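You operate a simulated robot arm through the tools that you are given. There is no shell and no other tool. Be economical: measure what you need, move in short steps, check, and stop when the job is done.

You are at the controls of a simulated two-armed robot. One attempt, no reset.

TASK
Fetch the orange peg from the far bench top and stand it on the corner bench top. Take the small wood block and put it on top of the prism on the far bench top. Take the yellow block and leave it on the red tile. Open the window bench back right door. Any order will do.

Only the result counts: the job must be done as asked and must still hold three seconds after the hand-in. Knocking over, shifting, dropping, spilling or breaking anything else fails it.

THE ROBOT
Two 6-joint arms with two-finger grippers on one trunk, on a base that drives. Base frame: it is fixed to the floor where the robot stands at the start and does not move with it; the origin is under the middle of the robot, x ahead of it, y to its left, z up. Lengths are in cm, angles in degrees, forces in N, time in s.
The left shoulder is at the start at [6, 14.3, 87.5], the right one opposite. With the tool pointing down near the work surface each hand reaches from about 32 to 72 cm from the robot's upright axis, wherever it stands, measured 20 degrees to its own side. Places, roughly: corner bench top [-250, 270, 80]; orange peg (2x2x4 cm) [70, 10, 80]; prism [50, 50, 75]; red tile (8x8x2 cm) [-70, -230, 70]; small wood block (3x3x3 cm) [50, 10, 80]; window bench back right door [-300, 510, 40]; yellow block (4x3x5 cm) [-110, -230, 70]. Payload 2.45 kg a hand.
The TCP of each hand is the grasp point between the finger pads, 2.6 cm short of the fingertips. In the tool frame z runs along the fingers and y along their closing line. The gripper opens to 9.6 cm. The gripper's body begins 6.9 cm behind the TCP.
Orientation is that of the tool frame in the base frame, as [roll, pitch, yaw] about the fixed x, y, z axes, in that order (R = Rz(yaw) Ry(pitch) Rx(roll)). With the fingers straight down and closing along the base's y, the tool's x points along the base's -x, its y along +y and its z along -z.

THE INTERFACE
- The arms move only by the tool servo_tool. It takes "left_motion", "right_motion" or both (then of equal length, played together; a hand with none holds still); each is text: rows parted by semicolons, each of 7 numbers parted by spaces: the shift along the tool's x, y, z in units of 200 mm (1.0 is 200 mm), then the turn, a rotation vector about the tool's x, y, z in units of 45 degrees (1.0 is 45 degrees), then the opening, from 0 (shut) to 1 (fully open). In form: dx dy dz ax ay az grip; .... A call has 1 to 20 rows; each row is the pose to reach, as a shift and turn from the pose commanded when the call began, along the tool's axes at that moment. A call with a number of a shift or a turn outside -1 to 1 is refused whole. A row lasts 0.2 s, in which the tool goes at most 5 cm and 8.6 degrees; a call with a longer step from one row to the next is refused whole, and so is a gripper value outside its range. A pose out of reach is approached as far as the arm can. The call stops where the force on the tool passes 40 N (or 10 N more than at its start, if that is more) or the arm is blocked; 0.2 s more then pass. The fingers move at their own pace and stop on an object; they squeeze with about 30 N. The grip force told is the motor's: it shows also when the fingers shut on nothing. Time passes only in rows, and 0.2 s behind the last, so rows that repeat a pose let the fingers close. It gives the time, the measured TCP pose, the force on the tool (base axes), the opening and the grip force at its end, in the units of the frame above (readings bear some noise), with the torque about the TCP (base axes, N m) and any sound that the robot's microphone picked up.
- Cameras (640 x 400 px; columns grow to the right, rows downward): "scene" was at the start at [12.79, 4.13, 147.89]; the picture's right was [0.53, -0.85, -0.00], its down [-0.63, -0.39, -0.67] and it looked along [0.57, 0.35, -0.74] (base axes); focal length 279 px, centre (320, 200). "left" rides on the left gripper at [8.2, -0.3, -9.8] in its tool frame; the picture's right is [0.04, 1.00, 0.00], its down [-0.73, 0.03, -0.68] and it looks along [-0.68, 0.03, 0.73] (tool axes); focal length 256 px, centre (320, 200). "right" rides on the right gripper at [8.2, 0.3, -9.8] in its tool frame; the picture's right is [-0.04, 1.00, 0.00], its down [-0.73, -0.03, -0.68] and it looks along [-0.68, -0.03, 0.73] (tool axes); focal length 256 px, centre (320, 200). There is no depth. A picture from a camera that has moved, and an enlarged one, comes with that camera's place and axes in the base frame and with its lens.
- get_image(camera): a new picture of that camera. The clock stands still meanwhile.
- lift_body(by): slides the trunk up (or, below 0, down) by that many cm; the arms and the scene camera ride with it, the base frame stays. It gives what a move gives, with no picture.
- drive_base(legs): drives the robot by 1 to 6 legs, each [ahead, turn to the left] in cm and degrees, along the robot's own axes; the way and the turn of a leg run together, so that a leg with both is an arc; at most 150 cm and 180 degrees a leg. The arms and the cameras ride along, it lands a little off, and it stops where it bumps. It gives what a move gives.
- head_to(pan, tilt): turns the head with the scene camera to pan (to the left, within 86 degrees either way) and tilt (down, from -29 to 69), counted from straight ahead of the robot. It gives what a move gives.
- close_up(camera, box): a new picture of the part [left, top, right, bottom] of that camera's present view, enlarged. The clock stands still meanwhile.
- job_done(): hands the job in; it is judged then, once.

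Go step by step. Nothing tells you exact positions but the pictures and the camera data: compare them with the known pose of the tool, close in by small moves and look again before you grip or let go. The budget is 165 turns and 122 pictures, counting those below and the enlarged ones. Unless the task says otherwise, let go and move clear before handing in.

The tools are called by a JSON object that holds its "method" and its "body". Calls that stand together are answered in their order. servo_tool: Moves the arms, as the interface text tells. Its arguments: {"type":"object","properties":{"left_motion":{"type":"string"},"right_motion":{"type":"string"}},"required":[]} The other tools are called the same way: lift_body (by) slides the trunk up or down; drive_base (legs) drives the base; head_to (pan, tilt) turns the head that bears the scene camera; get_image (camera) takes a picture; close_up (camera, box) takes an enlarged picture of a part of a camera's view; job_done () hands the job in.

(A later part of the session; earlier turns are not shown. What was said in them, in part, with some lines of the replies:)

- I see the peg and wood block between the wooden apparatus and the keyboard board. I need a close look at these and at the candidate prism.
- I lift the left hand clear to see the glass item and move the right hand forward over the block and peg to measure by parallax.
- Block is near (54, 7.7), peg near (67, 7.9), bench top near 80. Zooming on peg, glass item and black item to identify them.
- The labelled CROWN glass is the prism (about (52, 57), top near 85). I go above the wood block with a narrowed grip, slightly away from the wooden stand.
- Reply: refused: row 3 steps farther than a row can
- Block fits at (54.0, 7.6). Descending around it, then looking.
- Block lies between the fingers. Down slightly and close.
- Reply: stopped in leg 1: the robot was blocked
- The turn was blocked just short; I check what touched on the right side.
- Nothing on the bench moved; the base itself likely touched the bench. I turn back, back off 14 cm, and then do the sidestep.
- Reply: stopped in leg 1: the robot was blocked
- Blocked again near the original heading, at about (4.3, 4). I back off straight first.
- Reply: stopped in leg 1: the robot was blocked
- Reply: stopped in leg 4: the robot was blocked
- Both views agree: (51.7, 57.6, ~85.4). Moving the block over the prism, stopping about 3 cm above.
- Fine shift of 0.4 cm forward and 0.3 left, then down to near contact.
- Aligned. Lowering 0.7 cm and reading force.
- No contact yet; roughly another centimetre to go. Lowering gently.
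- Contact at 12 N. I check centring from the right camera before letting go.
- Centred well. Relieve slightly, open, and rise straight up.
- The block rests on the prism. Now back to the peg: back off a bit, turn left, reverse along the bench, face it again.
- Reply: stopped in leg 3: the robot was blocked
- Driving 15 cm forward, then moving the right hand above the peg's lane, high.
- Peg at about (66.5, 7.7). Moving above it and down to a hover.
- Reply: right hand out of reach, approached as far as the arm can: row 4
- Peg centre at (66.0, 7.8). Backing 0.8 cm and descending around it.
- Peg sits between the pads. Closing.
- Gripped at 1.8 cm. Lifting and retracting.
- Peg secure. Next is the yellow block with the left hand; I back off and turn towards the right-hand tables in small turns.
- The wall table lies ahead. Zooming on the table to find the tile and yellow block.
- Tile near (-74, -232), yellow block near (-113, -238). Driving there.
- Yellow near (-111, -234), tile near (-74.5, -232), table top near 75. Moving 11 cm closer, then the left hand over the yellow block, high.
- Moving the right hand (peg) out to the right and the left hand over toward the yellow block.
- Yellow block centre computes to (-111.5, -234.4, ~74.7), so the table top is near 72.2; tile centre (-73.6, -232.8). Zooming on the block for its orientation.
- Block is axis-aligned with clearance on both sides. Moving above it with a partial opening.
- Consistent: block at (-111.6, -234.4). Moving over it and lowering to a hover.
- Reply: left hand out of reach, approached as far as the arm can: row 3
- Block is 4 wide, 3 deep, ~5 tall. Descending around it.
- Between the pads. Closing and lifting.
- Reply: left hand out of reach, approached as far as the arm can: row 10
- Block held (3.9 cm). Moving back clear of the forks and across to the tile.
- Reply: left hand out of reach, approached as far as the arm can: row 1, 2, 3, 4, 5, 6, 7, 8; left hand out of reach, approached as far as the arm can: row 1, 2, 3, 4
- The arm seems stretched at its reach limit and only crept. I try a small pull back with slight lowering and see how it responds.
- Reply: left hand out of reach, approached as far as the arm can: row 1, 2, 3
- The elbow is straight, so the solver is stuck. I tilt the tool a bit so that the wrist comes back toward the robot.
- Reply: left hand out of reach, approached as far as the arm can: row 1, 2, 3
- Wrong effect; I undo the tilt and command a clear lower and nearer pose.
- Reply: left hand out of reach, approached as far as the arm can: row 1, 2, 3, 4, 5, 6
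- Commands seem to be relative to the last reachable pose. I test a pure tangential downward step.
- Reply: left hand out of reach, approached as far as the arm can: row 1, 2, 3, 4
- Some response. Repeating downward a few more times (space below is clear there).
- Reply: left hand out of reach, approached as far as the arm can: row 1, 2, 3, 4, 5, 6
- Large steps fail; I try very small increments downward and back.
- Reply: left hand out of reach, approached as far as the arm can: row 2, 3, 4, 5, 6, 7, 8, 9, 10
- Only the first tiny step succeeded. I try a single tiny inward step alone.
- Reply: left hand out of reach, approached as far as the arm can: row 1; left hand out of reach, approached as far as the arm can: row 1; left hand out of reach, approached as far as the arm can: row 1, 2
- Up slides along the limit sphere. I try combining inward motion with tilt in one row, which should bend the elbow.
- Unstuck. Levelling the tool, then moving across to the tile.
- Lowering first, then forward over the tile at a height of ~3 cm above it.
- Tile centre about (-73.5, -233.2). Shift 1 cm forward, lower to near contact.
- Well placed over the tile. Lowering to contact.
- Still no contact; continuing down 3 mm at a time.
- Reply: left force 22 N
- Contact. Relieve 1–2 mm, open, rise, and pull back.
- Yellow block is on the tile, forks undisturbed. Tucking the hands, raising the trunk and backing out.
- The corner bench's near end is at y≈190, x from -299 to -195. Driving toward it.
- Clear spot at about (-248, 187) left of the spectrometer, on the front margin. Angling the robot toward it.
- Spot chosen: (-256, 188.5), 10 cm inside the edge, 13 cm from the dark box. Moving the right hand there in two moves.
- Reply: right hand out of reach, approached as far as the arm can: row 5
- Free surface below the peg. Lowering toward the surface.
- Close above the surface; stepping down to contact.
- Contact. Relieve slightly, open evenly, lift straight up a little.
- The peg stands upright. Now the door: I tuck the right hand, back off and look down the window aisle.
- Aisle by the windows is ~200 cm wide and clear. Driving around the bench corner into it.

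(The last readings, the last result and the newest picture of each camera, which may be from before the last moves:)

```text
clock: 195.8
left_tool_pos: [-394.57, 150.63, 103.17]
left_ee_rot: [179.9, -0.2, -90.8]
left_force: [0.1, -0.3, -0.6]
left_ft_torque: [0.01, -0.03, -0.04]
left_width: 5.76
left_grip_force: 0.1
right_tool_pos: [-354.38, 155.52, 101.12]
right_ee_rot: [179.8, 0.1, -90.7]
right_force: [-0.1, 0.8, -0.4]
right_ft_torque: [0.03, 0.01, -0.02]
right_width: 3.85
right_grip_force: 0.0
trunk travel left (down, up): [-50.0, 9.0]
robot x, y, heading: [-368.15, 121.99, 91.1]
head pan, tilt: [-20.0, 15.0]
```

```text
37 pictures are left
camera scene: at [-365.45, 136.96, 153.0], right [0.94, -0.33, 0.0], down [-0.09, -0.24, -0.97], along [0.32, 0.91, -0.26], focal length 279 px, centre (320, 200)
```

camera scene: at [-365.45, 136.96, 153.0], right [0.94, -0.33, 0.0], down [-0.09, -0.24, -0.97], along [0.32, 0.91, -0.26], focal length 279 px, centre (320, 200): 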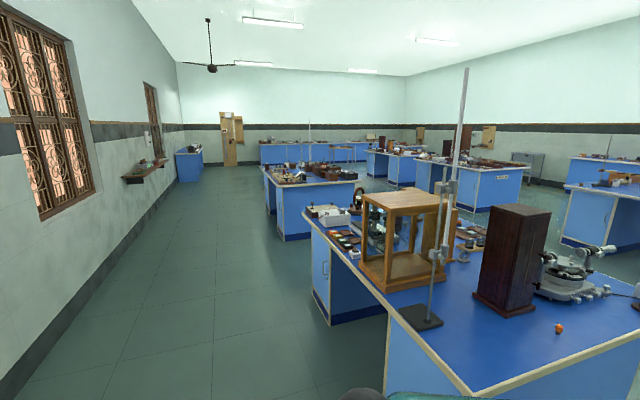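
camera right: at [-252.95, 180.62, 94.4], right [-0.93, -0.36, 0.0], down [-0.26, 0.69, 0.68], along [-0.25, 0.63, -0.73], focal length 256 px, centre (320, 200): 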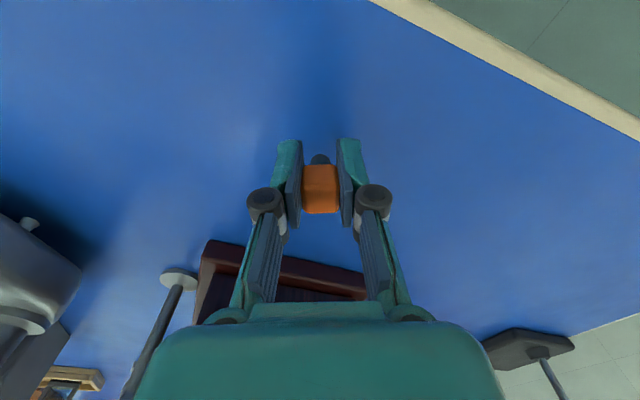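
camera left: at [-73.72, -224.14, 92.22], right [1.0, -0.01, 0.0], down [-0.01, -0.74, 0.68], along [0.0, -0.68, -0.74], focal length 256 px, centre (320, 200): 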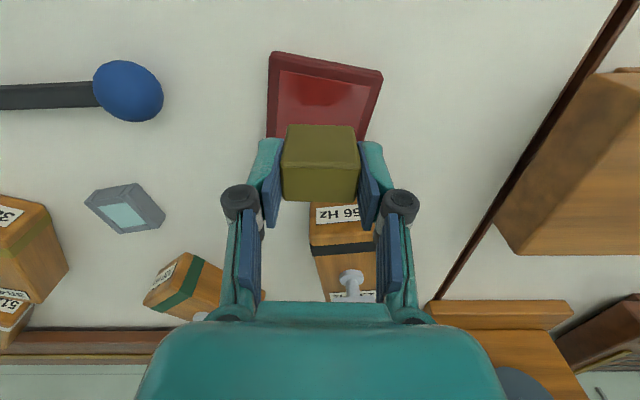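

The window bench is the next one in this row; its window-side face should carry the door near y≈510. Driving up the aisle.

{"method": "drive_base", "body": {"legs": [[150, 0]]}}

{"method": "drive_base", "body": {"legs": [[150, 0]]}}

{"method": "head_to", "body": {"pan": -50, "tilt": 35}}

{"method": "get_image", "body": {"camera": "scene"}}

```text
clock: 203.5
left_tool_pos: [-397.27, 303.8, 103.17]
left_ee_rot: [179.9, -0.2, -90.4]
left_force: [0.9, 0.0, 0.4]
left_ft_torque: [-0.03, 0.01, 0.0]
left_width: 5.76
left_grip_force: 0.0
right_tool_pos: [-357.11, 308.98, 101.23]
right_ee_rot: [179.8, 0.0, -90.4]
right_force: [-0.2, 0.7, -0.1]
right_ft_torque: [-0.02, -0.04, -0.01]
right_width: 3.83
right_grip_force: 0.0
trunk travel left (down, up): [-50.0, 9.0]
robot x, y, heading: [-371.26, 275.65, 91.3]
head pan, tilt: [-20.0, 15.0]
```

```text
clock: 211.0
left_tool_pos: [-397.7, 454.67, 103.15]
left_ee_rot: [179.8, -0.3, -91.9]
left_force: [-0.5, -0.3, 0.3]
left_ft_torque: [0.01, 0.01, 0.0]
left_width: 5.78
left_grip_force: 0.1
right_tool_pos: [-357.54, 458.87, 101.1]
right_ee_rot: [179.8, 0.0, -91.8]
right_force: [0.1, -0.7, 0.6]
right_ft_torque: [-0.04, 0.0, 0.01]
right_width: 3.83
right_grip_force: 0.1
trunk travel left (down, up): [-50.0, 9.0]
robot x, y, heading: [-372.51, 425.5, 89.6]
head pan, tilt: [-20.0, 15.0]
```

```text
clock: 212.0
left_tool_pos: [-397.68, 454.59, 103.17]
left_ee_rot: [179.8, -0.2, -91.9]
left_force: [-0.1, -0.1, 0.6]
left_ft_torque: [0.01, 0.01, -0.01]
left_width: 5.79
left_grip_force: 0.0
right_tool_pos: [-357.34, 458.76, 101.2]
right_ee_rot: [179.8, 0.1, -91.7]
right_force: [0.2, -0.3, 0.0]
right_ft_torque: [0.0, 0.0, 0.02]
right_width: 3.84
right_grip_force: 0.1
trunk travel left (down, up): [-50.0, 9.0]
robot x, y, heading: [-372.1, 425.95, 89.8]
head pan, tilt: [-50.0, 35.0]
```

```text
36 pictures are left
camera scene: at [-365.41, 437.36, 149.81], right [0.64, -0.77, 0.0], down [-0.44, -0.37, -0.82], along [0.63, 0.52, -0.57], focal length 279 px, centre (320, 200)
```

scene: 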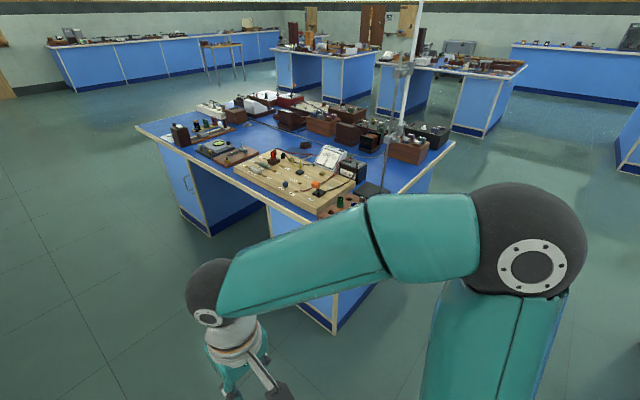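

The near pedestal on the window side (y≈485–530) carries our door. Driving up level with it and turning to face it.

{"method": "drive_base", "body": {"legs": [[75, 0], [0, -44]]}}

{"method": "drive_base", "body": {"legs": [[0, -44]]}}

{"method": "head_to", "body": {"pan": 0, "tilt": 55}}

{"method": "get_image", "body": {"camera": "scene"}}

```text
clock: 218.5
left_tool_pos: [-369.25, 541.12, 103.01]
left_ee_rot: [180.0, -0.3, -137.1]
left_force: [-0.8, 0.1, 0.3]
left_ft_torque: [0.01, 0.02, 0.0]
left_width: 5.77
left_grip_force: 0.1
right_tool_pos: [-337.84, 515.6, 101.24]
right_ee_rot: [179.8, -0.1, -137.0]
right_force: [0.1, 0.1, 0.4]
right_ft_torque: [0.01, 0.01, 0.0]
right_width: 3.84
right_grip_force: 0.0
trunk travel left (down, up): [-50.0, 9.0]
robot x, y, heading: [-373.13, 504.33, 44.4]
head pan, tilt: [-50.0, 35.0]
```

```text
clock: 221.2
left_tool_pos: [-344.25, 527.51, 103.22]
left_ee_rot: [179.8, -0.2, 177.9]
left_force: [-0.5, -0.2, 0.6]
left_ft_torque: [0.03, 0.03, 0.06]
left_width: 5.77
left_grip_force: 0.1
right_tool_pos: [-340.12, 487.29, 101.27]
right_ee_rot: [179.8, 0.0, 178.0]
right_force: [0.5, 0.1, 0.0]
right_ft_torque: [-0.04, 0.01, -0.03]
right_width: 3.84
right_grip_force: 0.1
trunk travel left (down, up): [-50.0, 9.0]
robot x, y, heading: [-373.04, 505.55, -0.3]
head pan, tilt: [-50.0, 35.0]
```

```text
clock: 222.4
left_tool_pos: [-344.19, 527.56, 103.28]
left_ee_rot: [179.9, -0.3, 177.9]
left_force: [0.8, 0.4, 0.9]
left_ft_torque: [0.02, -0.01, -0.01]
left_width: 5.76
left_grip_force: 0.1
right_tool_pos: [-340.08, 487.29, 101.47]
right_ee_rot: [179.8, 0.0, 178.0]
right_force: [0.6, 1.2, 0.0]
right_ft_torque: [-0.01, 0.02, 0.02]
right_width: 3.84
right_grip_force: 0.2
trunk travel left (down, up): [-50.0, 9.0]
robot x, y, heading: [-373.31, 505.95, -0.4]
head pan, tilt: [0.0, 55.0]
```

```text
35 pictures are left
camera scene: at [-359.84, 506.08, 146.98], right [0.0, -1.0, 0.0], down [-0.82, 0.0, -0.57], along [0.57, 0.0, -0.82], focal length 279 px, centre (320, 200)
```

scene: 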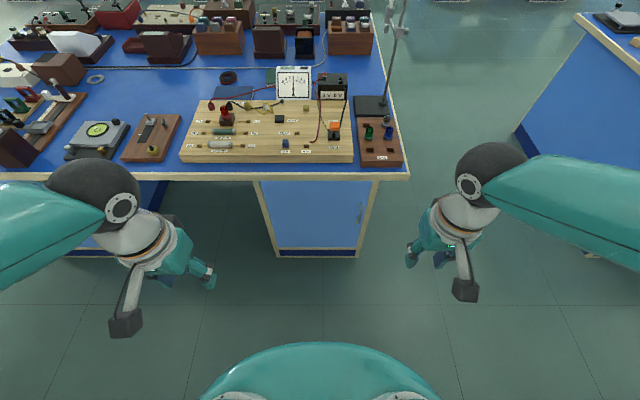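

The door's handle is at its right (outer) side, near (-301, 490, 54), hinge at y≈528. Zooming in on it.

{"method": "close_up", "body": {"camera": "scene", "box": [240, 160, 400, 270]}}

{"method": "servo_tool", "body": {"left_motion": "0 0.2 0 0 0 0 0.6; 0 0.4 0 0 0 0 0.4; 0 0.6 0 0 0 0 0.2; 0 0.8 0 0 0 0 0; 0 1 0 0 0 0 0", "right_motion": "0.05 0 0 0 -0.15 0 0.4; 0.1 0 0 0 -0.3 0 0.4; 0.1 0 0 0 -0.45 0 0.4; 0.1 0 0 0 -0.6 0 0.4; 0.1 0 0 0 -0.75 0 0.4"}}

{"method": "lift_body", "body": {"by": -25}}

```text
3.64 times, centred on (320, 215) of scene
camera zoom: at [-359.84, 506.08, 146.98], right [0.0, -1.0, 0.0], down [-0.82, 0.0, -0.57], along [0.57, 0.0, -0.82], focal length 1014 px, centre (320, 146)
```

zoom: 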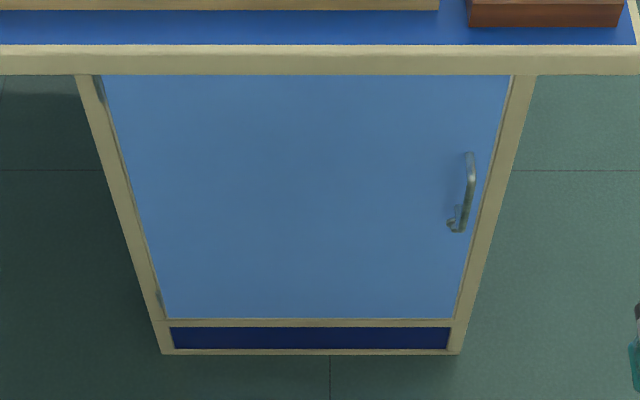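

```text
clock: 223.6
left_tool_pos: [-343.56, 547.5, 103.1]
left_ee_rot: [179.9, -0.3, 177.9]
left_force: [0.6, -0.7, -0.3]
left_ft_torque: [-0.03, -0.01, -0.01]
left_width: 0.0
left_grip_force: 28.3
right_tool_pos: [-340.0, 487.56, 104.05]
right_ee_rot: [179.8, 33.7, 177.8]
right_force: [-0.2, -0.3, 0.8]
right_ft_torque: [-0.01, 0.02, 0.0]
right_width: 3.84
right_grip_force: 0.0
right hand out of reach, approached as far as the arm can: row 4, 5
trunk travel left (down, up): [-50.0, 9.0]
robot x, y, heading: [-373.03, 506.58, 0.1]
head pan, tilt: [0.0, 55.0]
```

```text
clock: 226.2
left_tool_pos: [-343.65, 547.42, 78.27]
left_ee_rot: [179.9, -0.4, 177.9]
left_force: [-0.6, -0.2, 0.2]
left_ft_torque: [0.03, -0.01, 0.02]
left_width: 0.02
left_grip_force: 28.1
right_tool_pos: [-340.0, 487.54, 79.08]
right_ee_rot: [179.8, 33.8, 177.7]
right_force: [-0.5, 0.2, 0.1]
right_ft_torque: [-0.01, 0.0, 0.02]
right_width: 3.84
right_grip_force: 0.0
trunk travel left (down, up): [-25.0, 34.0]
robot x, y, heading: [-372.97, 506.21, -0.2]
head pan, tilt: [0.0, 55.0]
```

The bar handle spans z≈50–65 at y≈491. I bring the right hand forward and down while turning its fingers horizontal toward the door.

{"method": "servo_tool", "body": {"right_motion": "-0.05 0.03 0.13 0 0 0 0.5; -0.12 0.06 0.26 0 -0.15 0 0.5; -0.19 0.09 0.4 0 -0.32 0 0.5; -0.25 0.12 0.53 0 -0.5 0 0.5; -0.31 0.15 0.66 0 -0.67 0 0.5; -0.373 0.18 0.79 0 -0.84 0 0.5; -0.373 0.18 0.79 0 -1 0 0.5; -0.373 0.18 0.79 0 -1 0 0.5"}}

{"method": "servo_tool", "body": {"right_motion": "0 0 0 0 -0.13 0 0.5; 0 0 0 0 -0.26 0 0.5; 0 0 0 0 -0.26 0 0.5"}}

{"method": "get_image", "body": {"camera": "right"}}

{"method": "get_image", "body": {"camera": "scene"}}

```text
clock: 228.0
left_tool_pos: [-343.53, 547.48, 78.15]
left_ee_rot: [179.9, -0.2, 177.9]
left_force: [0.5, 0.0, -0.2]
left_ft_torque: [-0.02, -0.01, 0.02]
left_width: 0.02
left_grip_force: 28.3
right_tool_pos: [-321.34, 491.45, 69.51]
right_ee_rot: [179.0, 78.5, 176.9]
right_force: [0.1, -0.1, 0.8]
right_ft_torque: [0.03, -0.01, 0.03]
right_width: 4.78
right_grip_force: 0.1
right hand out of reach, approached as far as the arm can: row 2, 3, 4, 5, 6, 7, 8
trunk travel left (down, up): [-25.0, 34.0]
robot x, y, heading: [-373.13, 506.28, -0.1]
head pan, tilt: [0.0, 55.0]
```

```text
clock: 228.8
left_tool_pos: [-343.54, 547.44, 78.29]
left_ee_rot: [179.9, -0.3, 177.9]
left_force: [-0.4, -0.1, -0.5]
left_ft_torque: [0.01, 0.0, -0.01]
left_width: 0.0
left_grip_force: 28.4
right_tool_pos: [-322.16, 494.05, 70.22]
right_ee_rot: [29.1, 89.6, 26.7]
right_force: [-0.5, -0.2, 0.4]
right_ft_torque: [-0.03, 0.01, -0.02]
right_width: 4.8
right_grip_force: 0.0
right hand out of reach, approached as far as the arm can: row 1, 2, 3
trunk travel left (down, up): [-25.0, 34.0]
robot x, y, heading: [-373.02, 506.1, -0.3]
head pan, tilt: [0.0, 55.0]
```

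```text
33 pictures are left
camera right: at [-331.88, 494.68, 62.01], right [0.04, 1.0, 0.04], down [-0.68, 0.0, 0.73], along [0.73, -0.06, 0.68], focal length 256 px, centre (320, 200)
```

right: 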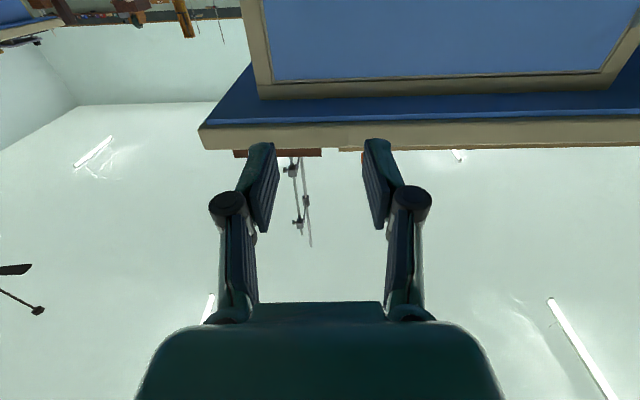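

```text
32 pictures are left
camera scene: at [-359.81, 506.07, 121.98], right [0.0, -1.0, 0.0], down [-0.82, 0.0, -0.57], along [0.57, 0.0, -0.82], focal length 279 px, centre (320, 200)
```

scene: 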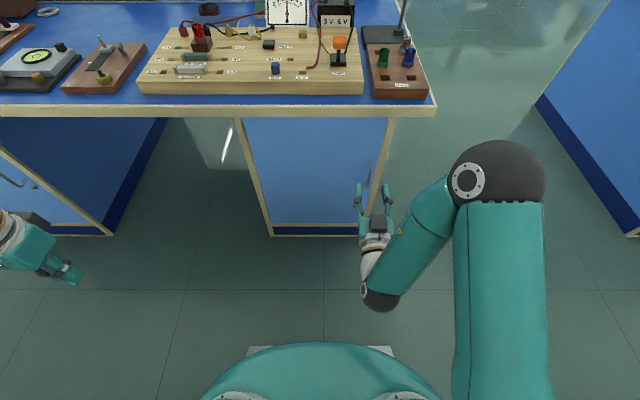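

Horizontal now. Lowering the trunk 12 cm brings the hand to handle height; then look.

{"method": "lift_body", "body": {"by": -12}}

{"method": "get_image", "body": {"camera": "right"}}

{"method": "close_up", "body": {"camera": "scene", "box": [300, 60, 460, 260]}}

```text
clock: 230.3
left_tool_pos: [-343.48, 547.47, 66.28]
left_ee_rot: [179.9, -0.3, 177.9]
left_force: [-0.1, -0.2, -0.4]
left_ft_torque: [-0.02, 0.01, 0.0]
left_width: 0.0
left_grip_force: 28.6
right_tool_pos: [-322.21, 494.0, 58.17]
right_ee_rot: [33.0, 89.5, 30.7]
right_force: [-0.9, 0.3, -0.6]
right_ft_torque: [-0.01, 0.0, -0.03]
right_width: 4.81
right_grip_force: 0.0
trunk travel left (down, up): [-13.0, 46.0]
robot x, y, heading: [-372.88, 506.11, -0.1]
head pan, tilt: [0.0, 55.0]
```

```text
31 pictures are left
camera right: at [-331.9, 494.66, 50.02], right [0.04, 1.0, 0.04], down [-0.68, 0.0, 0.73], along [0.73, -0.06, 0.68], focal length 256 px, centre (320, 200)
```

right: 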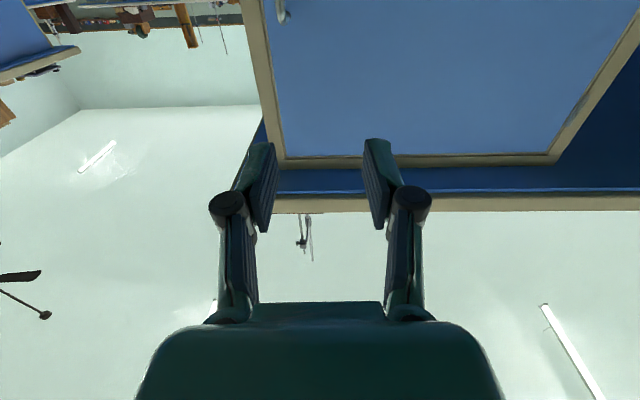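

```text
2.00 times, centred on (380, 160) of scene
camera zoom: at [-359.84, 506.06, 109.98], right [0.0, -1.0, 0.0], down [-0.82, 0.0, -0.57], along [0.57, 0.0, -0.82], focal length 558 px, centre (200, 280)
```

zoom: 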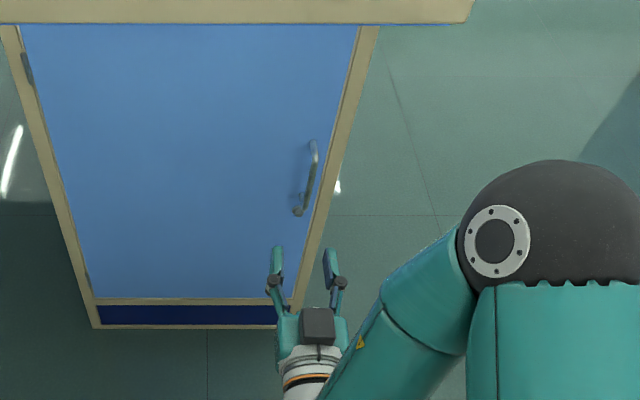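

Triangulating, the handle bar is at about (-297, 489.6), z 42–54. Lowering 10 cm more and aligning sideways.

{"method": "lift_body", "body": {"by": -10}}

{"method": "servo_tool", "body": {"right_motion": "0 -0.1 0 0 0 0 0.5; 0 -0.21 0 0 0 0 0.5; 0 -0.21 0.2 0 0 0 0.5; 0 -0.21 0.4 0 0 0 0.5; 0 -0.21 0.6 0 0 0 0.5; 0 -0.21 0.6 0 0 0 0.5"}}

{"method": "get_image", "body": {"camera": "right"}}

{"method": "close_up", "body": {"camera": "scene", "box": [300, 40, 460, 240]}}

```text
clock: 231.6
left_tool_pos: [-343.45, 547.43, 56.18]
left_ee_rot: [180.0, -0.3, 177.9]
left_force: [-0.9, 0.3, 0.4]
left_ft_torque: [-0.01, 0.0, -0.02]
left_width: 0.02
left_grip_force: 28.6
right_tool_pos: [-322.25, 494.1, 48.13]
right_ee_rot: [33.0, 89.6, 30.6]
right_force: [0.1, 0.4, 0.1]
right_ft_torque: [0.01, 0.01, -0.01]
right_width: 4.8
right_grip_force: 0.1
trunk travel left (down, up): [-3.0, 56.0]
robot x, y, heading: [-372.98, 506.1, -0.2]
head pan, tilt: [0.0, 55.0]
```

```text
clock: 233.0
left_tool_pos: [-343.5, 547.49, 56.22]
left_ee_rot: [179.8, -0.3, 177.8]
left_force: [0.8, -0.4, 0.3]
left_ft_torque: [-0.02, 0.01, -0.03]
left_width: 0.0
left_grip_force: 28.5
right_tool_pos: [-311.18, 494.13, 50.14]
right_ee_rot: [162.5, 89.4, 158.0]
right_force: [-0.3, 1.1, 0.9]
right_ft_torque: [-0.02, 0.02, 0.0]
right_width: 4.8
right_grip_force: 0.0
right hand out of reach, approached as far as the arm can: row 1, 2, 3, 4, 5, 6
trunk travel left (down, up): [-3.0, 56.0]
robot x, y, heading: [-373.35, 506.4, -0.0]
head pan, tilt: [0.0, 55.0]
```

```text
29 pictures are left
camera right: at [-320.95, 495.17, 42.07], right [0.08, 1.0, 0.04], down [-0.67, 0.02, 0.74], along [0.74, -0.09, 0.67], focal length 256 px, centre (320, 200)
```

right: 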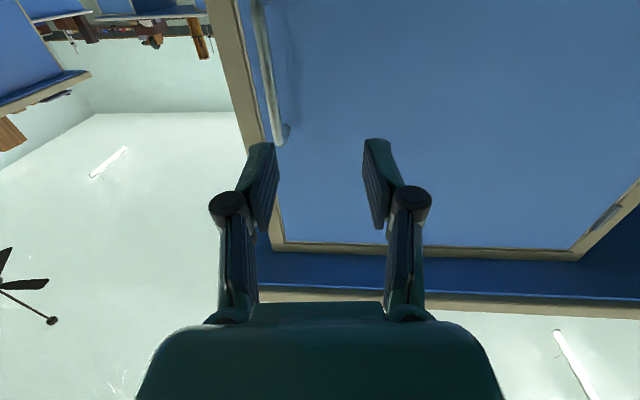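

```text
2.00 times, centred on (380, 140) of scene
camera zoom: at [-359.83, 506.07, 99.98], right [0.0, -1.0, 0.0], down [-0.82, 0.0, -0.57], along [0.57, 0.0, -0.82], focal length 558 px, centre (200, 320)
```

zoom: 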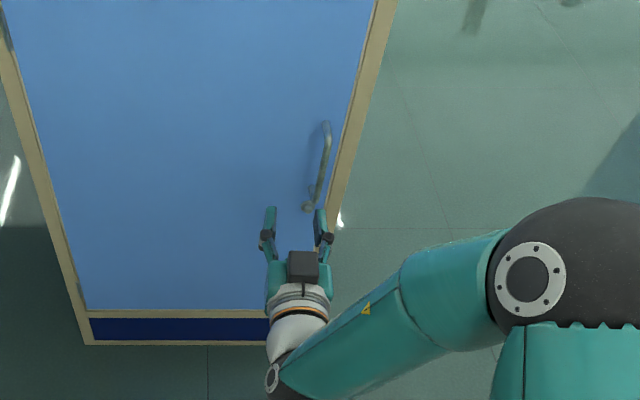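

The hand won't slide sideways (wrist limit), so I rotate the base slightly right to line it up.

{"method": "drive_base", "body": {"legs": [[0, -4.5]]}}

{"method": "get_image", "body": {"camera": "right"}}

```text
clock: 233.9
left_tool_pos: [-340.51, 544.93, 56.2]
left_ee_rot: [180.0, -0.3, 173.4]
left_force: [-0.7, 0.1, 0.4]
left_ft_torque: [-0.01, -0.01, -0.03]
left_width: 0.01
left_grip_force: 28.5
right_tool_pos: [-312.32, 489.37, 50.11]
right_ee_rot: [162.7, 89.4, 153.5]
right_force: [-0.1, 1.0, -0.6]
right_ft_torque: [0.02, -0.02, -0.01]
right_width: 4.8
right_grip_force: 0.1
trunk travel left (down, up): [-3.0, 56.0]
robot x, y, heading: [-372.97, 506.71, -4.6]
head pan, tilt: [0.0, 55.0]
```

```text
27 pictures are left
camera right: at [-322.01, 491.24, 42.12], right [0.16, 0.99, 0.04], down [-0.67, 0.07, 0.74], along [0.73, -0.15, 0.67], focal length 256 px, centre (320, 200)
```

right: 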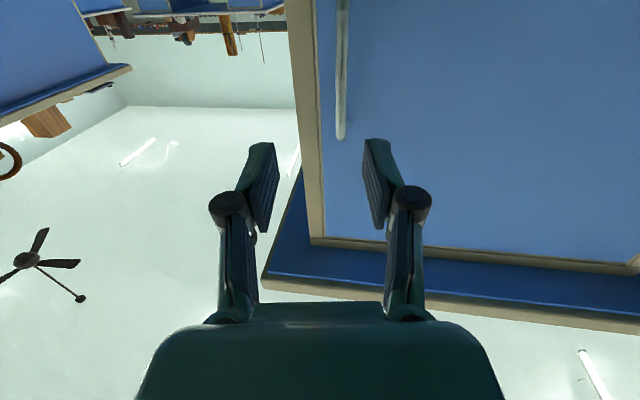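

Nearly aligned. A small turn back of 1.5°, lower 2 cm, open wide, and drive in 12 cm.

{"method": "drive_base", "body": {"legs": [[0, 1.5]]}}

{"method": "lift_body", "body": {"by": -2}}

{"method": "servo_tool", "body": {"right_motion": "0 0 0 0 0 0 0.8; 0 0 0 0 0 0 0.8"}}

{"method": "drive_base", "body": {"legs": [[9, 0]]}}

{"method": "get_image", "body": {"camera": "right"}}

{"method": "close_up", "body": {"camera": "scene", "box": [300, 40, 460, 240]}}

```text
clock: 234.7
left_tool_pos: [-341.44, 545.86, 56.33]
left_ee_rot: [180.0, -0.4, 175.0]
left_force: [-0.3, 0.9, 0.0]
left_ft_torque: [-0.01, 0.02, 0.01]
left_width: 0.01
left_grip_force: 28.5
right_tool_pos: [-311.92, 491.12, 50.22]
right_ee_rot: [162.7, 89.3, 155.3]
right_force: [-1.0, 0.0, -0.6]
right_ft_torque: [-0.02, -0.03, 0.0]
right_width: 4.78
right_grip_force: 0.0
trunk travel left (down, up): [-3.0, 56.0]
robot x, y, heading: [-373.04, 506.23, -3.4]
head pan, tilt: [0.0, 55.0]
```

```text
clock: 235.4
left_tool_pos: [-341.51, 545.8, 54.28]
left_ee_rot: [179.9, -0.2, 174.9]
left_force: [-1.6, 0.7, 0.2]
left_ft_torque: [0.02, 0.01, 0.01]
left_width: 0.0
left_grip_force: 28.4
right_tool_pos: [-311.92, 490.99, 48.29]
right_ee_rot: [162.3, 89.4, 154.7]
right_force: [0.5, 0.3, 0.4]
right_ft_torque: [-0.01, 0.03, 0.03]
right_width: 4.8
right_grip_force: 0.0
trunk travel left (down, up): [-1.0, 58.0]
robot x, y, heading: [-373.35, 506.34, -3.1]
head pan, tilt: [0.0, 55.0]
```

```text
clock: 236.0
left_tool_pos: [-341.52, 545.84, 54.33]
left_ee_rot: [180.0, -0.3, 175.0]
left_force: [0.0, 0.2, -0.4]
left_ft_torque: [0.0, -0.02, 0.04]
left_width: 0.0
left_grip_force: 28.3
right_tool_pos: [-311.84, 491.05, 48.3]
right_ee_rot: [162.9, 89.4, 155.4]
right_force: [0.7, 0.5, -0.2]
right_ft_torque: [-0.01, 0.0, -0.02]
right_width: 7.66
right_grip_force: 0.0
trunk travel left (down, up): [-1.0, 58.0]
robot x, y, heading: [-372.91, 506.42, -2.8]
head pan, tilt: [0.0, 55.0]
```

```text
clock: 237.1
left_tool_pos: [-332.38, 545.34, 54.28]
left_ee_rot: [179.8, -0.3, 175.1]
left_force: [0.2, -0.5, 0.2]
left_ft_torque: [0.01, 0.01, 0.0]
left_width: 0.0
left_grip_force: 28.3
right_tool_pos: [-302.83, 490.53, 48.2]
right_ee_rot: [162.7, 89.3, 155.2]
right_force: [0.0, 0.7, -0.2]
right_ft_torque: [0.02, -0.03, 0.01]
right_width: 7.68
right_grip_force: 0.1
trunk travel left (down, up): [-1.0, 58.0]
robot x, y, heading: [-364.02, 505.75, -3.0]
head pan, tilt: [0.0, 55.0]
```

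```text
26 pictures are left
camera right: at [-312.54, 492.16, 40.21], right [0.13, 0.99, 0.04], down [-0.67, 0.06, 0.74], along [0.73, -0.13, 0.67], focal length 256 px, centre (320, 200)
```

right: 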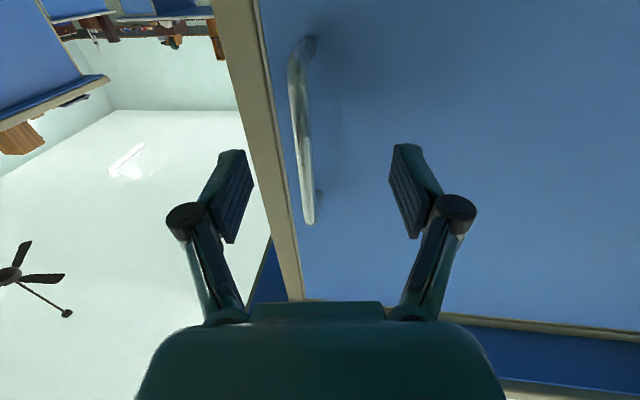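

```text
2.00 times, centred on (380, 140) of scene
camera zoom: at [-350.76, 505.07, 97.98], right [-0.05, -1.0, 0.0], down [-0.82, 0.04, -0.57], along [0.57, -0.03, -0.82], focal length 558 px, centre (200, 320)
```

zoom: 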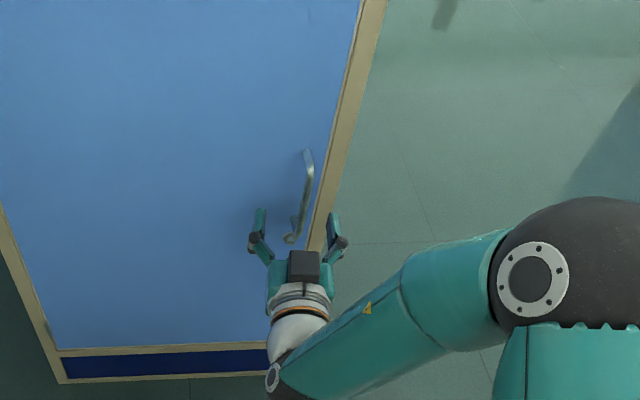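

Bar lies between the fingers, slightly right of centre. Turn 1.2° right and advance 5 cm.

{"method": "drive_base", "body": {"legs": [[0, -1.2]]}}

{"method": "drive_base", "body": {"legs": [[4.5, 0]]}}

{"method": "get_image", "body": {"camera": "right"}}

```text
clock: 237.8
left_tool_pos: [-331.5, 544.65, 54.4]
left_ee_rot: [179.9, -0.3, 173.8]
left_force: [-0.1, -0.1, -1.2]
left_ft_torque: [-0.03, 0.03, 0.01]
left_width: 0.0
left_grip_force: 28.6
right_tool_pos: [-303.09, 489.26, 48.29]
right_ee_rot: [162.3, 89.4, 153.6]
right_force: [-0.1, 0.4, -0.5]
right_ft_torque: [0.01, -0.01, -0.02]
right_width: 7.69
right_grip_force: 0.0
trunk travel left (down, up): [-1.0, 58.0]
robot x, y, heading: [-363.95, 506.14, -4.3]
head pan, tilt: [0.0, 55.0]
```

```text
clock: 238.7
left_tool_pos: [-327.2, 544.36, 54.33]
left_ee_rot: [179.8, -0.2, 173.8]
left_force: [0.6, 0.1, 0.2]
left_ft_torque: [0.05, -0.02, -0.01]
left_width: 0.03
left_grip_force: 28.1
right_tool_pos: [-298.67, 488.94, 48.48]
right_ee_rot: [160.2, 89.5, 151.5]
right_force: [-4.3, 0.6, 1.6]
right_ft_torque: [0.1, -0.14, 0.18]
right_width: 7.88
right_grip_force: 1.8
trunk travel left (down, up): [-1.0, 58.0]
robot x, y, heading: [-359.31, 506.03, -4.2]
head pan, tilt: [0.0, 55.0]
```

```text
24 pictures are left
camera right: at [-308.37, 490.75, 40.35], right [0.15, 0.99, 0.04], down [-0.67, 0.07, 0.74], along [0.73, -0.14, 0.67], focal length 256 px, centre (320, 200)
```

right: 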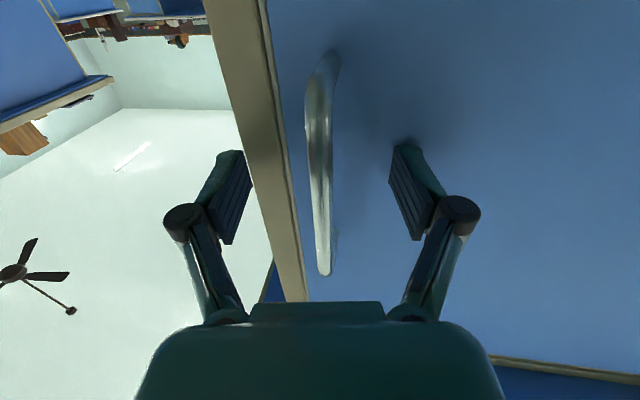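

Fingertips lightly touch the door and the bar is centred. Closing on the bar.

{"method": "servo_tool", "body": {"right_motion": "0 0 0 0 0 0 0.3; 0 0 0 0 0 0 0; 0 0 0 0 0 0 0; 0 0 0 0 0 0 0; 0 0 0 0 0 0 0; 0 0 0 0 0 0 0"}}

{"method": "get_image", "body": {"camera": "right"}}

```text
clock: 239.3
left_tool_pos: [-327.43, 544.43, 54.55]
left_ee_rot: [179.9, -0.1, 173.8]
left_force: [0.8, 0.4, -0.2]
left_ft_torque: [-0.03, 0.03, 0.01]
left_width: 0.01
left_grip_force: 28.7
right_tool_pos: [-299.13, 489.95, 48.31]
right_ee_rot: [-166.6, 89.0, -173.7]
right_force: [-40.8, 14.0, 2.1]
right_ft_torque: [-0.16, -0.5, 1.38]
right_width: 2.43
right_grip_force: 14.7
trunk travel left (down, up): [-1.0, 58.0]
robot x, y, heading: [-359.65, 505.27, -4.5]
head pan, tilt: [0.0, 55.0]
stopped in row 2 (right hand): the force on the tool passed its limit at 46 N (the readings are from after the stop); the commanded pose is now the measured one
```

```text
23 pictures are left
camera right: at [-308.93, 491.43, 40.32], right [0.12, 0.99, 0.04], down [-0.66, 0.06, 0.74], along [0.74, -0.12, 0.67], focal length 256 px, centre (320, 200)
```

right: 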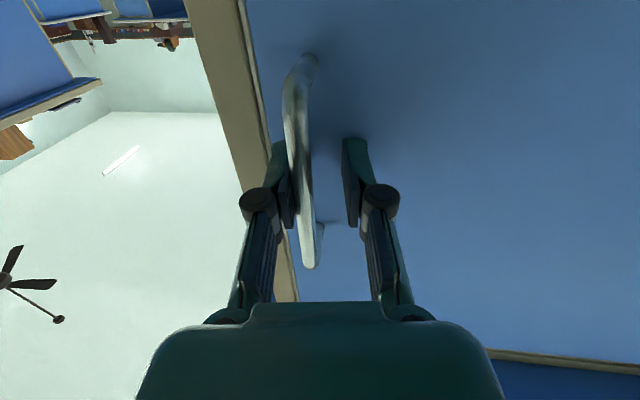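

Fingers press against the door while closing; I back off 1 cm and continue closing.

{"method": "servo_tool", "body": {"right_motion": "0 0 -0.025 0 0 0 0.24; 0 0 -0.05 0 0 0 0.2; 0 0 -0.05 0 0 0 0; 0 0 -0.05 0 0 0 0; 0 0 -0.05 0 0 0 0; 0 0 -0.05 0 0 0 0"}}

{"method": "get_image", "body": {"camera": "right"}}

```text
clock: 240.7
left_tool_pos: [-327.1, 544.42, 54.52]
left_ee_rot: [179.7, -0.2, 173.9]
left_force: [0.4, -0.2, -0.3]
left_ft_torque: [0.01, -0.01, 0.0]
left_width: 0.0
left_grip_force: 28.1
right_tool_pos: [-299.86, 489.2, 48.46]
right_ee_rot: [169.9, 89.2, 161.5]
right_force: [-1.6, -29.9, 3.2]
right_ft_torque: [-0.36, -0.85, 0.01]
right_width: 0.85
right_grip_force: 36.7
trunk travel left (down, up): [-1.0, 58.0]
robot x, y, heading: [-359.69, 505.26, -4.2]
head pan, tilt: [0.0, 55.0]
```

```text
22 pictures are left
camera right: at [-309.59, 490.99, 40.38], right [0.14, 0.99, 0.04], down [-0.67, 0.07, 0.74], along [0.73, -0.14, 0.67], focal length 256 px, centre (320, 200)
```

right: 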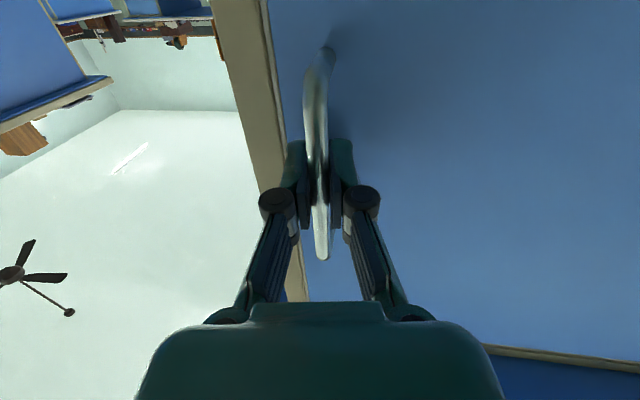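

Handle gripped. Pulling by driving the base back 6 cm, and moving the left hand further aside.

{"method": "drive_base", "body": {"legs": [[-6, 0]]}}

{"method": "servo_tool", "body": {"left_motion": "0.1 0.2 0 0 0 0 0; 0.2 0.4 0 0 0 0 0; 0.3 0.5 0 0 0 0 0"}}

```text
clock: 241.7
left_tool_pos: [-333.28, 544.92, 54.52]
left_ee_rot: [179.8, -0.2, 173.8]
left_force: [0.4, 0.8, 0.9]
left_ft_torque: [0.01, 0.02, 0.0]
left_width: 0.02
left_grip_force: 28.3
right_tool_pos: [-305.94, 490.25, 48.37]
right_ee_rot: [179.4, 89.2, 172.0]
right_force: [-0.5, -5.0, 4.7]
right_ft_torque: [-0.01, -0.06, -0.02]
right_width: 0.86
right_grip_force: 36.0
trunk travel left (down, up): [-1.0, 58.0]
robot x, y, heading: [-365.45, 505.99, -4.3]
head pan, tilt: [0.0, 55.0]
```

```text
clock: 242.5
left_tool_pos: [-338.07, 555.51, 54.62]
left_ee_rot: [179.8, -0.3, 173.8]
left_force: [-0.6, -0.8, -0.4]
left_ft_torque: [0.0, 0.03, -0.02]
left_width: 0.02
left_grip_force: 28.6
right_tool_pos: [-305.84, 490.31, 48.44]
right_ee_rot: [179.9, 89.2, 172.6]
right_force: [-0.9, -2.0, -1.9]
right_ft_torque: [-0.07, -0.62, 0.01]
right_width: 0.86
right_grip_force: 35.8
trunk travel left (down, up): [-1.0, 58.0]
robot x, y, heading: [-365.83, 505.7, -4.3]
head pan, tilt: [0.0, 55.0]
```

The door follows. Continuing with a slight arc.

{"method": "drive_base", "body": {"legs": [[-6, 1]]}}

{"method": "drive_base", "body": {"legs": [[-6, 2]]}}

{"method": "get_image", "body": {"camera": "scene"}}

```text
clock: 243.5
left_tool_pos: [-344.96, 556.35, 54.53]
left_ee_rot: [179.9, -0.3, 174.9]
left_force: [0.0, 0.8, 0.2]
left_ft_torque: [0.02, -0.02, -0.01]
left_width: 0.0
left_grip_force: 28.6
right_tool_pos: [-311.36, 492.29, 48.45]
right_ee_rot: [-173.0, 89.2, -178.7]
right_force: [11.8, 28.7, -1.9]
right_ft_torque: [0.35, 0.19, -0.03]
right_width: 0.87
right_grip_force: 35.8
trunk travel left (down, up): [-1.0, 58.0]
robot x, y, heading: [-371.32, 506.66, -3.3]
head pan, tilt: [0.0, 55.0]
```

```text
clock: 244.5
left_tool_pos: [-352.3, 557.35, 54.72]
left_ee_rot: [179.9, -0.4, 176.7]
left_force: [-0.8, -0.9, -0.4]
left_ft_torque: [-0.02, 0.01, 0.0]
left_width: 0.0
left_grip_force: 29.0
right_tool_pos: [-316.83, 494.92, 48.43]
right_ee_rot: [179.6, 89.0, 176.8]
right_force: [1.3, 1.5, -5.3]
right_ft_torque: [0.25, -1.13, -0.04]
right_width: 0.85
right_grip_force: 36.1
trunk travel left (down, up): [-1.0, 58.0]
robot x, y, heading: [-377.28, 506.55, -1.8]
head pan, tilt: [0.0, 55.0]
stopped in leg 1: the force on the tool passed its limit at 42 N (the readings are from after the stop); the commanded pose is now the measured one
```

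```text
21 pictures are left
camera scene: at [-363.89, 506.1, 97.96], right [-0.03, -1.0, 0.0], down [-0.82, 0.02, -0.57], along [0.57, -0.02, -0.82], focal length 279 px, centre (320, 200)
```

scene: 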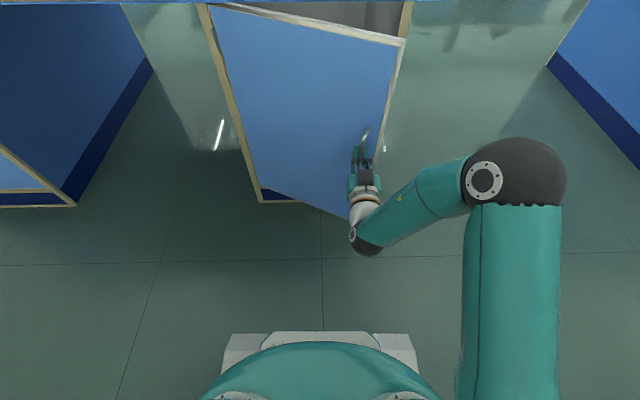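

Door is open about 30°. One or two more pulls with more turn.

{"method": "drive_base", "body": {"legs": [[-4, 2.5]]}}

{"method": "drive_base", "body": {"legs": [[-4, 3]]}}

{"method": "get_image", "body": {"camera": "scene"}}

```text
clock: 245.4
left_tool_pos: [-358.85, 558.36, 54.84]
left_ee_rot: [179.8, -0.2, 179.4]
left_force: [0.0, -0.1, 0.2]
left_ft_torque: [-0.01, -0.01, 0.0]
left_width: 0.0
left_grip_force: 28.7
right_tool_pos: [-320.43, 497.57, 48.45]
right_ee_rot: [178.0, 88.8, 177.2]
right_force: [-18.5, -22.6, -4.0]
right_ft_torque: [0.39, -0.03, -0.02]
right_width: 0.88
right_grip_force: 36.3
trunk travel left (down, up): [-1.0, 58.0]
robot x, y, heading: [-381.84, 506.16, 1.2]
head pan, tilt: [0.0, 55.0]
```

```text
clock: 246.3
left_tool_pos: [-365.52, 559.34, 54.83]
left_ee_rot: [179.8, -0.3, -177.7]
left_force: [0.3, 0.3, -1.1]
left_ft_torque: [0.03, 0.02, 0.01]
left_width: 0.01
left_grip_force: 28.5
right_tool_pos: [-324.1, 500.71, 48.52]
right_ee_rot: [-179.6, 88.8, -177.2]
right_force: [0.5, 1.0, -1.2]
right_ft_torque: [0.52, 0.03, -0.08]
right_width: 0.86
right_grip_force: 36.6
trunk travel left (down, up): [-1.0, 58.0]
robot x, y, heading: [-385.46, 505.84, 3.8]
head pan, tilt: [0.0, 55.0]
```

```text
20 pictures are left
camera scene: at [-371.98, 507.0, 97.97], right [0.07, -1.0, 0.0], down [-0.82, -0.05, -0.57], along [0.57, 0.04, -0.82], focal length 279 px, centre (320, 200)
```

scene: 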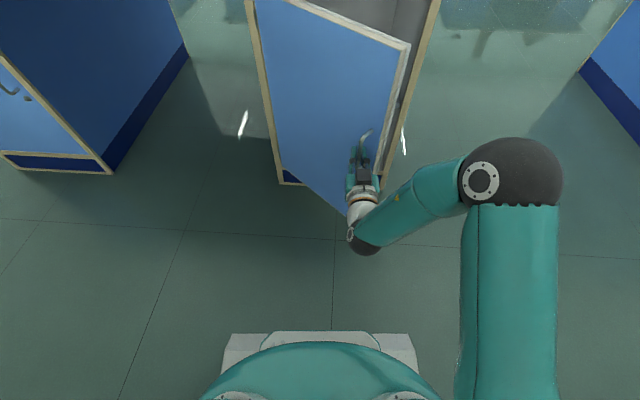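

About 43° now and the grip pivots well. Continuing the arc.

{"method": "drive_base", "body": {"legs": [[-3, 3.5]]}}

{"method": "drive_base", "body": {"legs": [[-2.5, 3.5]]}}

{"method": "drive_base", "body": {"legs": [[-2, 3.5]]}}

{"method": "get_image", "body": {"camera": "scene"}}

```text
clock: 247.2
left_tool_pos: [-371.9, 560.16, 54.92]
left_ee_rot: [179.8, -0.2, -174.1]
left_force: [0.1, 0.4, -0.4]
left_ft_torque: [-0.02, 0.02, -0.01]
left_width: 0.01
left_grip_force: 28.4
right_tool_pos: [-326.76, 504.21, 48.3]
right_ee_rot: [-179.8, 88.7, -173.7]
right_force: [-6.7, -5.2, -3.3]
right_ft_torque: [0.64, 0.29, 0.05]
right_width: 0.83
right_grip_force: 35.7
trunk travel left (down, up): [-1.0, 58.0]
robot x, y, heading: [-388.23, 505.75, 7.1]
head pan, tilt: [0.0, 55.0]
```

```text
clock: 248.0
left_tool_pos: [-377.8, 560.88, 54.81]
left_ee_rot: [179.8, -0.3, -170.5]
left_force: [0.8, -0.4, -0.4]
left_ft_torque: [0.0, 0.01, -0.01]
left_width: 0.0
left_grip_force: 29.1
right_tool_pos: [-329.3, 507.78, 48.49]
right_ee_rot: [-179.5, 88.7, -169.9]
right_force: [13.2, 10.2, -1.3]
right_ft_torque: [0.63, 0.71, 0.0]
right_width: 0.87
right_grip_force: 36.6
trunk travel left (down, up): [-1.0, 58.0]
robot x, y, heading: [-390.74, 504.9, 10.8]
head pan, tilt: [0.0, 55.0]
```

```text
clock: 248.9
left_tool_pos: [-383.21, 561.02, 54.94]
left_ee_rot: [179.8, -0.3, -167.0]
left_force: [0.7, -0.2, -0.7]
left_ft_torque: [-0.02, 0.0, 0.02]
left_width: 0.01
left_grip_force: 28.2
right_tool_pos: [-331.46, 511.16, 48.52]
right_ee_rot: [179.4, 88.7, -167.5]
right_force: [16.9, 7.0, -1.0]
right_ft_torque: [0.62, 0.59, 0.02]
right_width: 0.84
right_grip_force: 35.9
trunk travel left (down, up): [-1.0, 58.0]
robot x, y, heading: [-392.47, 504.23, 14.3]
head pan, tilt: [0.0, 55.0]
```

```text
19 pictures are left
camera scene: at [-379.58, 507.61, 97.96], right [0.24, -0.97, 0.0], down [-0.8, -0.2, -0.57], along [0.55, 0.14, -0.82], focal length 279 px, centre (320, 200)
```

scene: 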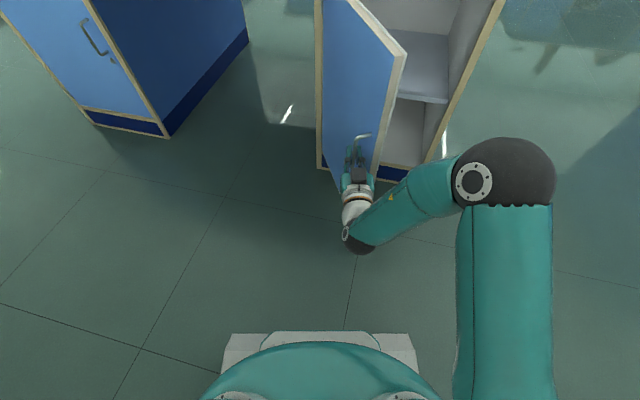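

About 65° open. A few more steps.

{"method": "drive_base", "body": {"legs": [[-1.2, 3.5]]}}

{"method": "drive_base", "body": {"legs": [[-0.5, 3.5]]}}

{"method": "get_image", "body": {"camera": "scene"}}

```text
clock: 249.7
left_tool_pos: [-387.9, 561.19, 55.04]
left_ee_rot: [179.8, -0.3, -163.4]
left_force: [0.7, 0.3, 0.1]
left_ft_torque: [0.02, -0.01, -0.01]
left_width: 0.0
left_grip_force: 28.9
right_tool_pos: [-333.06, 514.7, 48.48]
right_ee_rot: [176.6, 88.7, -166.6]
right_force: [22.3, 9.8, -4.7]
right_ft_torque: [0.78, 0.26, 0.0]
right_width: 0.86
right_grip_force: 35.9
trunk travel left (down, up): [-1.0, 58.0]
robot x, y, heading: [-393.5, 503.58, 17.9]
head pan, tilt: [0.0, 55.0]
```

```text
clock: 250.6
left_tool_pos: [-391.73, 561.26, 54.94]
left_ee_rot: [179.7, -0.3, -159.7]
left_force: [-1.1, -0.5, 0.1]
left_ft_torque: [0.02, 0.03, 0.01]
left_width: 0.01
left_grip_force: 28.6
right_tool_pos: [-334.24, 518.16, 48.62]
right_ee_rot: [175.0, 88.7, -164.9]
right_force: [22.5, 5.6, -7.8]
right_ft_torque: [0.65, 0.29, -0.01]
right_width: 0.88
right_grip_force: 36.3
trunk travel left (down, up): [-1.0, 58.0]
robot x, y, heading: [-394.24, 503.38, 21.0]
head pan, tilt: [0.0, 55.0]
```

```text
18 pictures are left
camera scene: at [-381.42, 508.07, 97.94], right [0.36, -0.93, 0.0], down [-0.77, -0.3, -0.57], along [0.53, 0.21, -0.82], focal length 279 px, centre (320, 200)
```

scene: 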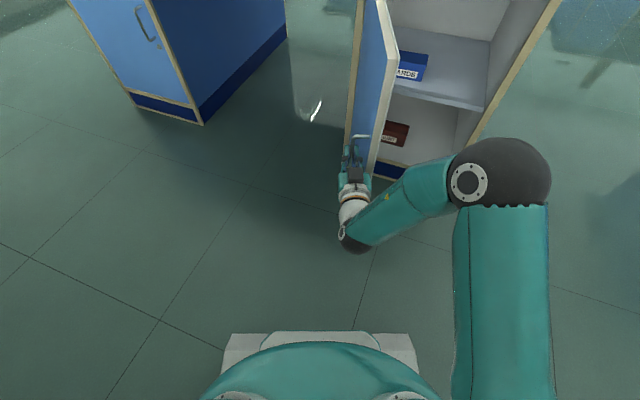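

Around 77°. Two more turns, then release.

{"method": "drive_base", "body": {"legs": [[0, 3.5]]}}

{"method": "drive_base", "body": {"legs": [[0.5, 3]]}}

{"method": "get_image", "body": {"camera": "right"}}

{"method": "get_image", "body": {"camera": "scene"}}

```text
clock: 251.4
left_tool_pos: [-395.37, 561.25, 55.01]
left_ee_rot: [179.8, -0.3, -156.3]
left_force: [-0.3, 0.2, 0.4]
left_ft_torque: [-0.03, 0.0, 0.0]
left_width: 0.02
left_grip_force: 28.2
right_tool_pos: [-335.41, 521.69, 48.62]
right_ee_rot: [173.2, 88.7, -163.2]
right_force: [24.8, 4.4, -8.0]
right_ft_torque: [0.63, 0.28, -0.04]
right_width: 0.92
right_grip_force: 36.7
trunk travel left (down, up): [-1.0, 58.0]
robot x, y, heading: [-394.12, 502.99, 24.8]
head pan, tilt: [0.0, 55.0]
```

```text
clock: 252.3
left_tool_pos: [-397.92, 561.38, 55.19]
left_ee_rot: [179.8, -0.3, -153.3]
left_force: [-0.5, 0.2, -0.1]
left_ft_torque: [0.03, 0.02, 0.02]
left_width: 0.0
left_grip_force: 28.7
right_tool_pos: [-335.88, 524.99, 48.68]
right_ee_rot: [171.1, 88.7, -162.5]
right_force: [25.6, 1.8, -6.4]
right_ft_torque: [0.52, 0.33, -0.02]
right_width: 0.94
right_grip_force: 36.3
trunk travel left (down, up): [-1.0, 58.0]
robot x, y, heading: [-393.32, 502.93, 27.6]
head pan, tilt: [0.0, 55.0]
```

```text
17 pictures are left
camera right: at [-344.86, 520.76, 40.75], right [-0.44, 0.89, 0.04], down [-0.58, -0.32, 0.75], along [0.68, 0.31, 0.66], focal length 256 px, centre (320, 200)
```

right: 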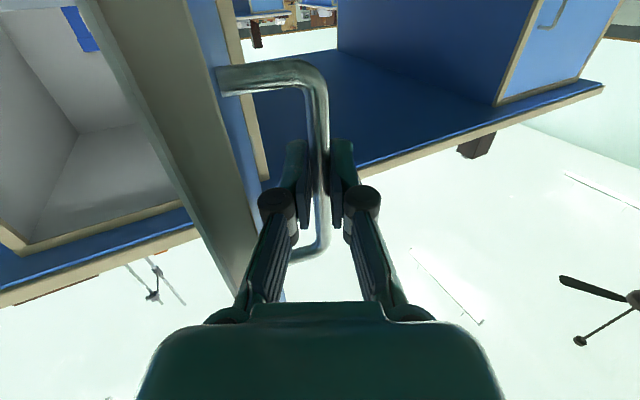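

```text
16 pictures are left
camera scene: at [-381.31, 509.11, 97.95], right [0.46, -0.89, 0.0], down [-0.73, -0.38, -0.57], along [0.51, 0.27, -0.82], focal length 279 px, centre (320, 200)
```

scene: 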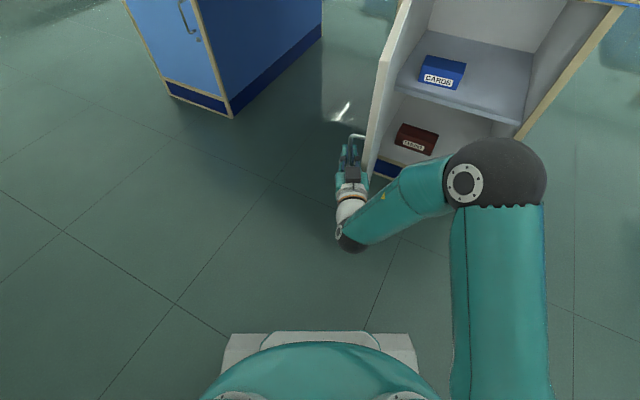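

Door ~88° open. Opening the fingers a little and backing straight out.

{"method": "servo_tool", "body": {"right_motion": "0 0 0 0 0 0 0.22; 0 0 0 0 0 0 0.22; 0 0 0 0 0 0 0.22; 0 0 0 0 0 0 0.22"}}

{"method": "get_image", "body": {"camera": "right"}}

```text
clock: 253.3
left_tool_pos: [-398.11, 561.37, 55.15]
left_ee_rot: [179.8, -0.2, -153.3]
left_force: [0.0, -0.3, -0.9]
left_ft_torque: [-0.03, -0.01, 0.02]
left_width: 0.0
left_grip_force: 28.4
right_tool_pos: [-335.95, 524.96, 48.8]
right_ee_rot: [171.8, 88.8, -161.8]
right_force: [0.3, 0.1, -1.3]
right_ft_torque: [0.03, -0.02, 0.0]
right_width: 2.11
right_grip_force: 0.0
trunk travel left (down, up): [-1.0, 58.0]
robot x, y, heading: [-392.97, 502.38, 27.6]
head pan, tilt: [0.0, 55.0]
```

```text
15 pictures are left
camera right: at [-344.92, 520.75, 40.9], right [-0.44, 0.89, 0.04], down [-0.58, -0.32, 0.75], along [0.68, 0.31, 0.66], focal length 256 px, centre (320, 200)
```

right: 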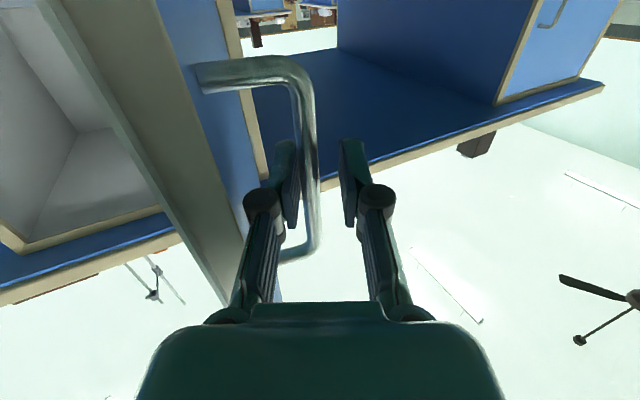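

Free of load. Backing out along the fingers.

{"method": "drive_base", "body": {"legs": [[-18, 0]]}}

{"method": "get_image", "body": {"camera": "scene"}}

```text
clock: 254.8
left_tool_pos: [-413.93, 552.99, 55.3]
left_ee_rot: [179.8, -0.2, -153.4]
left_force: [0.9, -1.1, -0.7]
left_ft_torque: [-0.03, -0.02, -0.02]
left_width: 0.01
left_grip_force: 28.1
right_tool_pos: [-351.91, 516.44, 48.81]
right_ee_rot: [171.9, 88.7, -161.6]
right_force: [-0.5, -0.9, -0.9]
right_ft_torque: [0.02, -0.01, -0.04]
right_width: 2.14
right_grip_force: 0.0
trunk travel left (down, up): [-1.0, 58.0]
robot x, y, heading: [-409.08, 494.73, 27.6]
head pan, tilt: [0.0, 55.0]
```

```text
14 pictures are left
camera scene: at [-397.49, 500.7, 97.97], right [0.46, -0.89, 0.0], down [-0.73, -0.38, -0.57], along [0.51, 0.26, -0.82], focal length 279 px, centre (320, 200)
```

scene: 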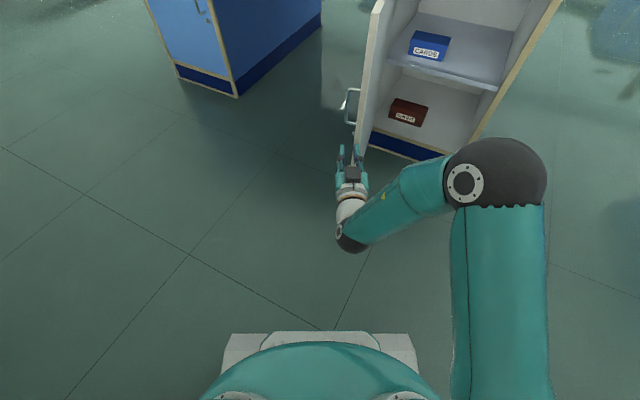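

The door stands wide open with the hand clear. The block on the prism, the yellow block on the tile and the peg on the corner bench were all seen in place after I let go of them. Handing in.

{"method": "job_done", "body": {}}

```text
The job is handed in.
```

I finished all four parts and handed the job in; no verdict came back.

- **Orange peg:** it stands upright on the corner bench top, on the clear front margin beside the spectrometer.
- **Small wood block:** it rests centred on top of the prism on the far bench.
- **Yellow block:** it sits on the red tile, and nothing near it moved.
- **Window bench back right door:** it stands open at about 85–90°. The hand is clear of it.

The base reported being blocked on several early turns. I checked the far bench after the first one, and nothing had moved.
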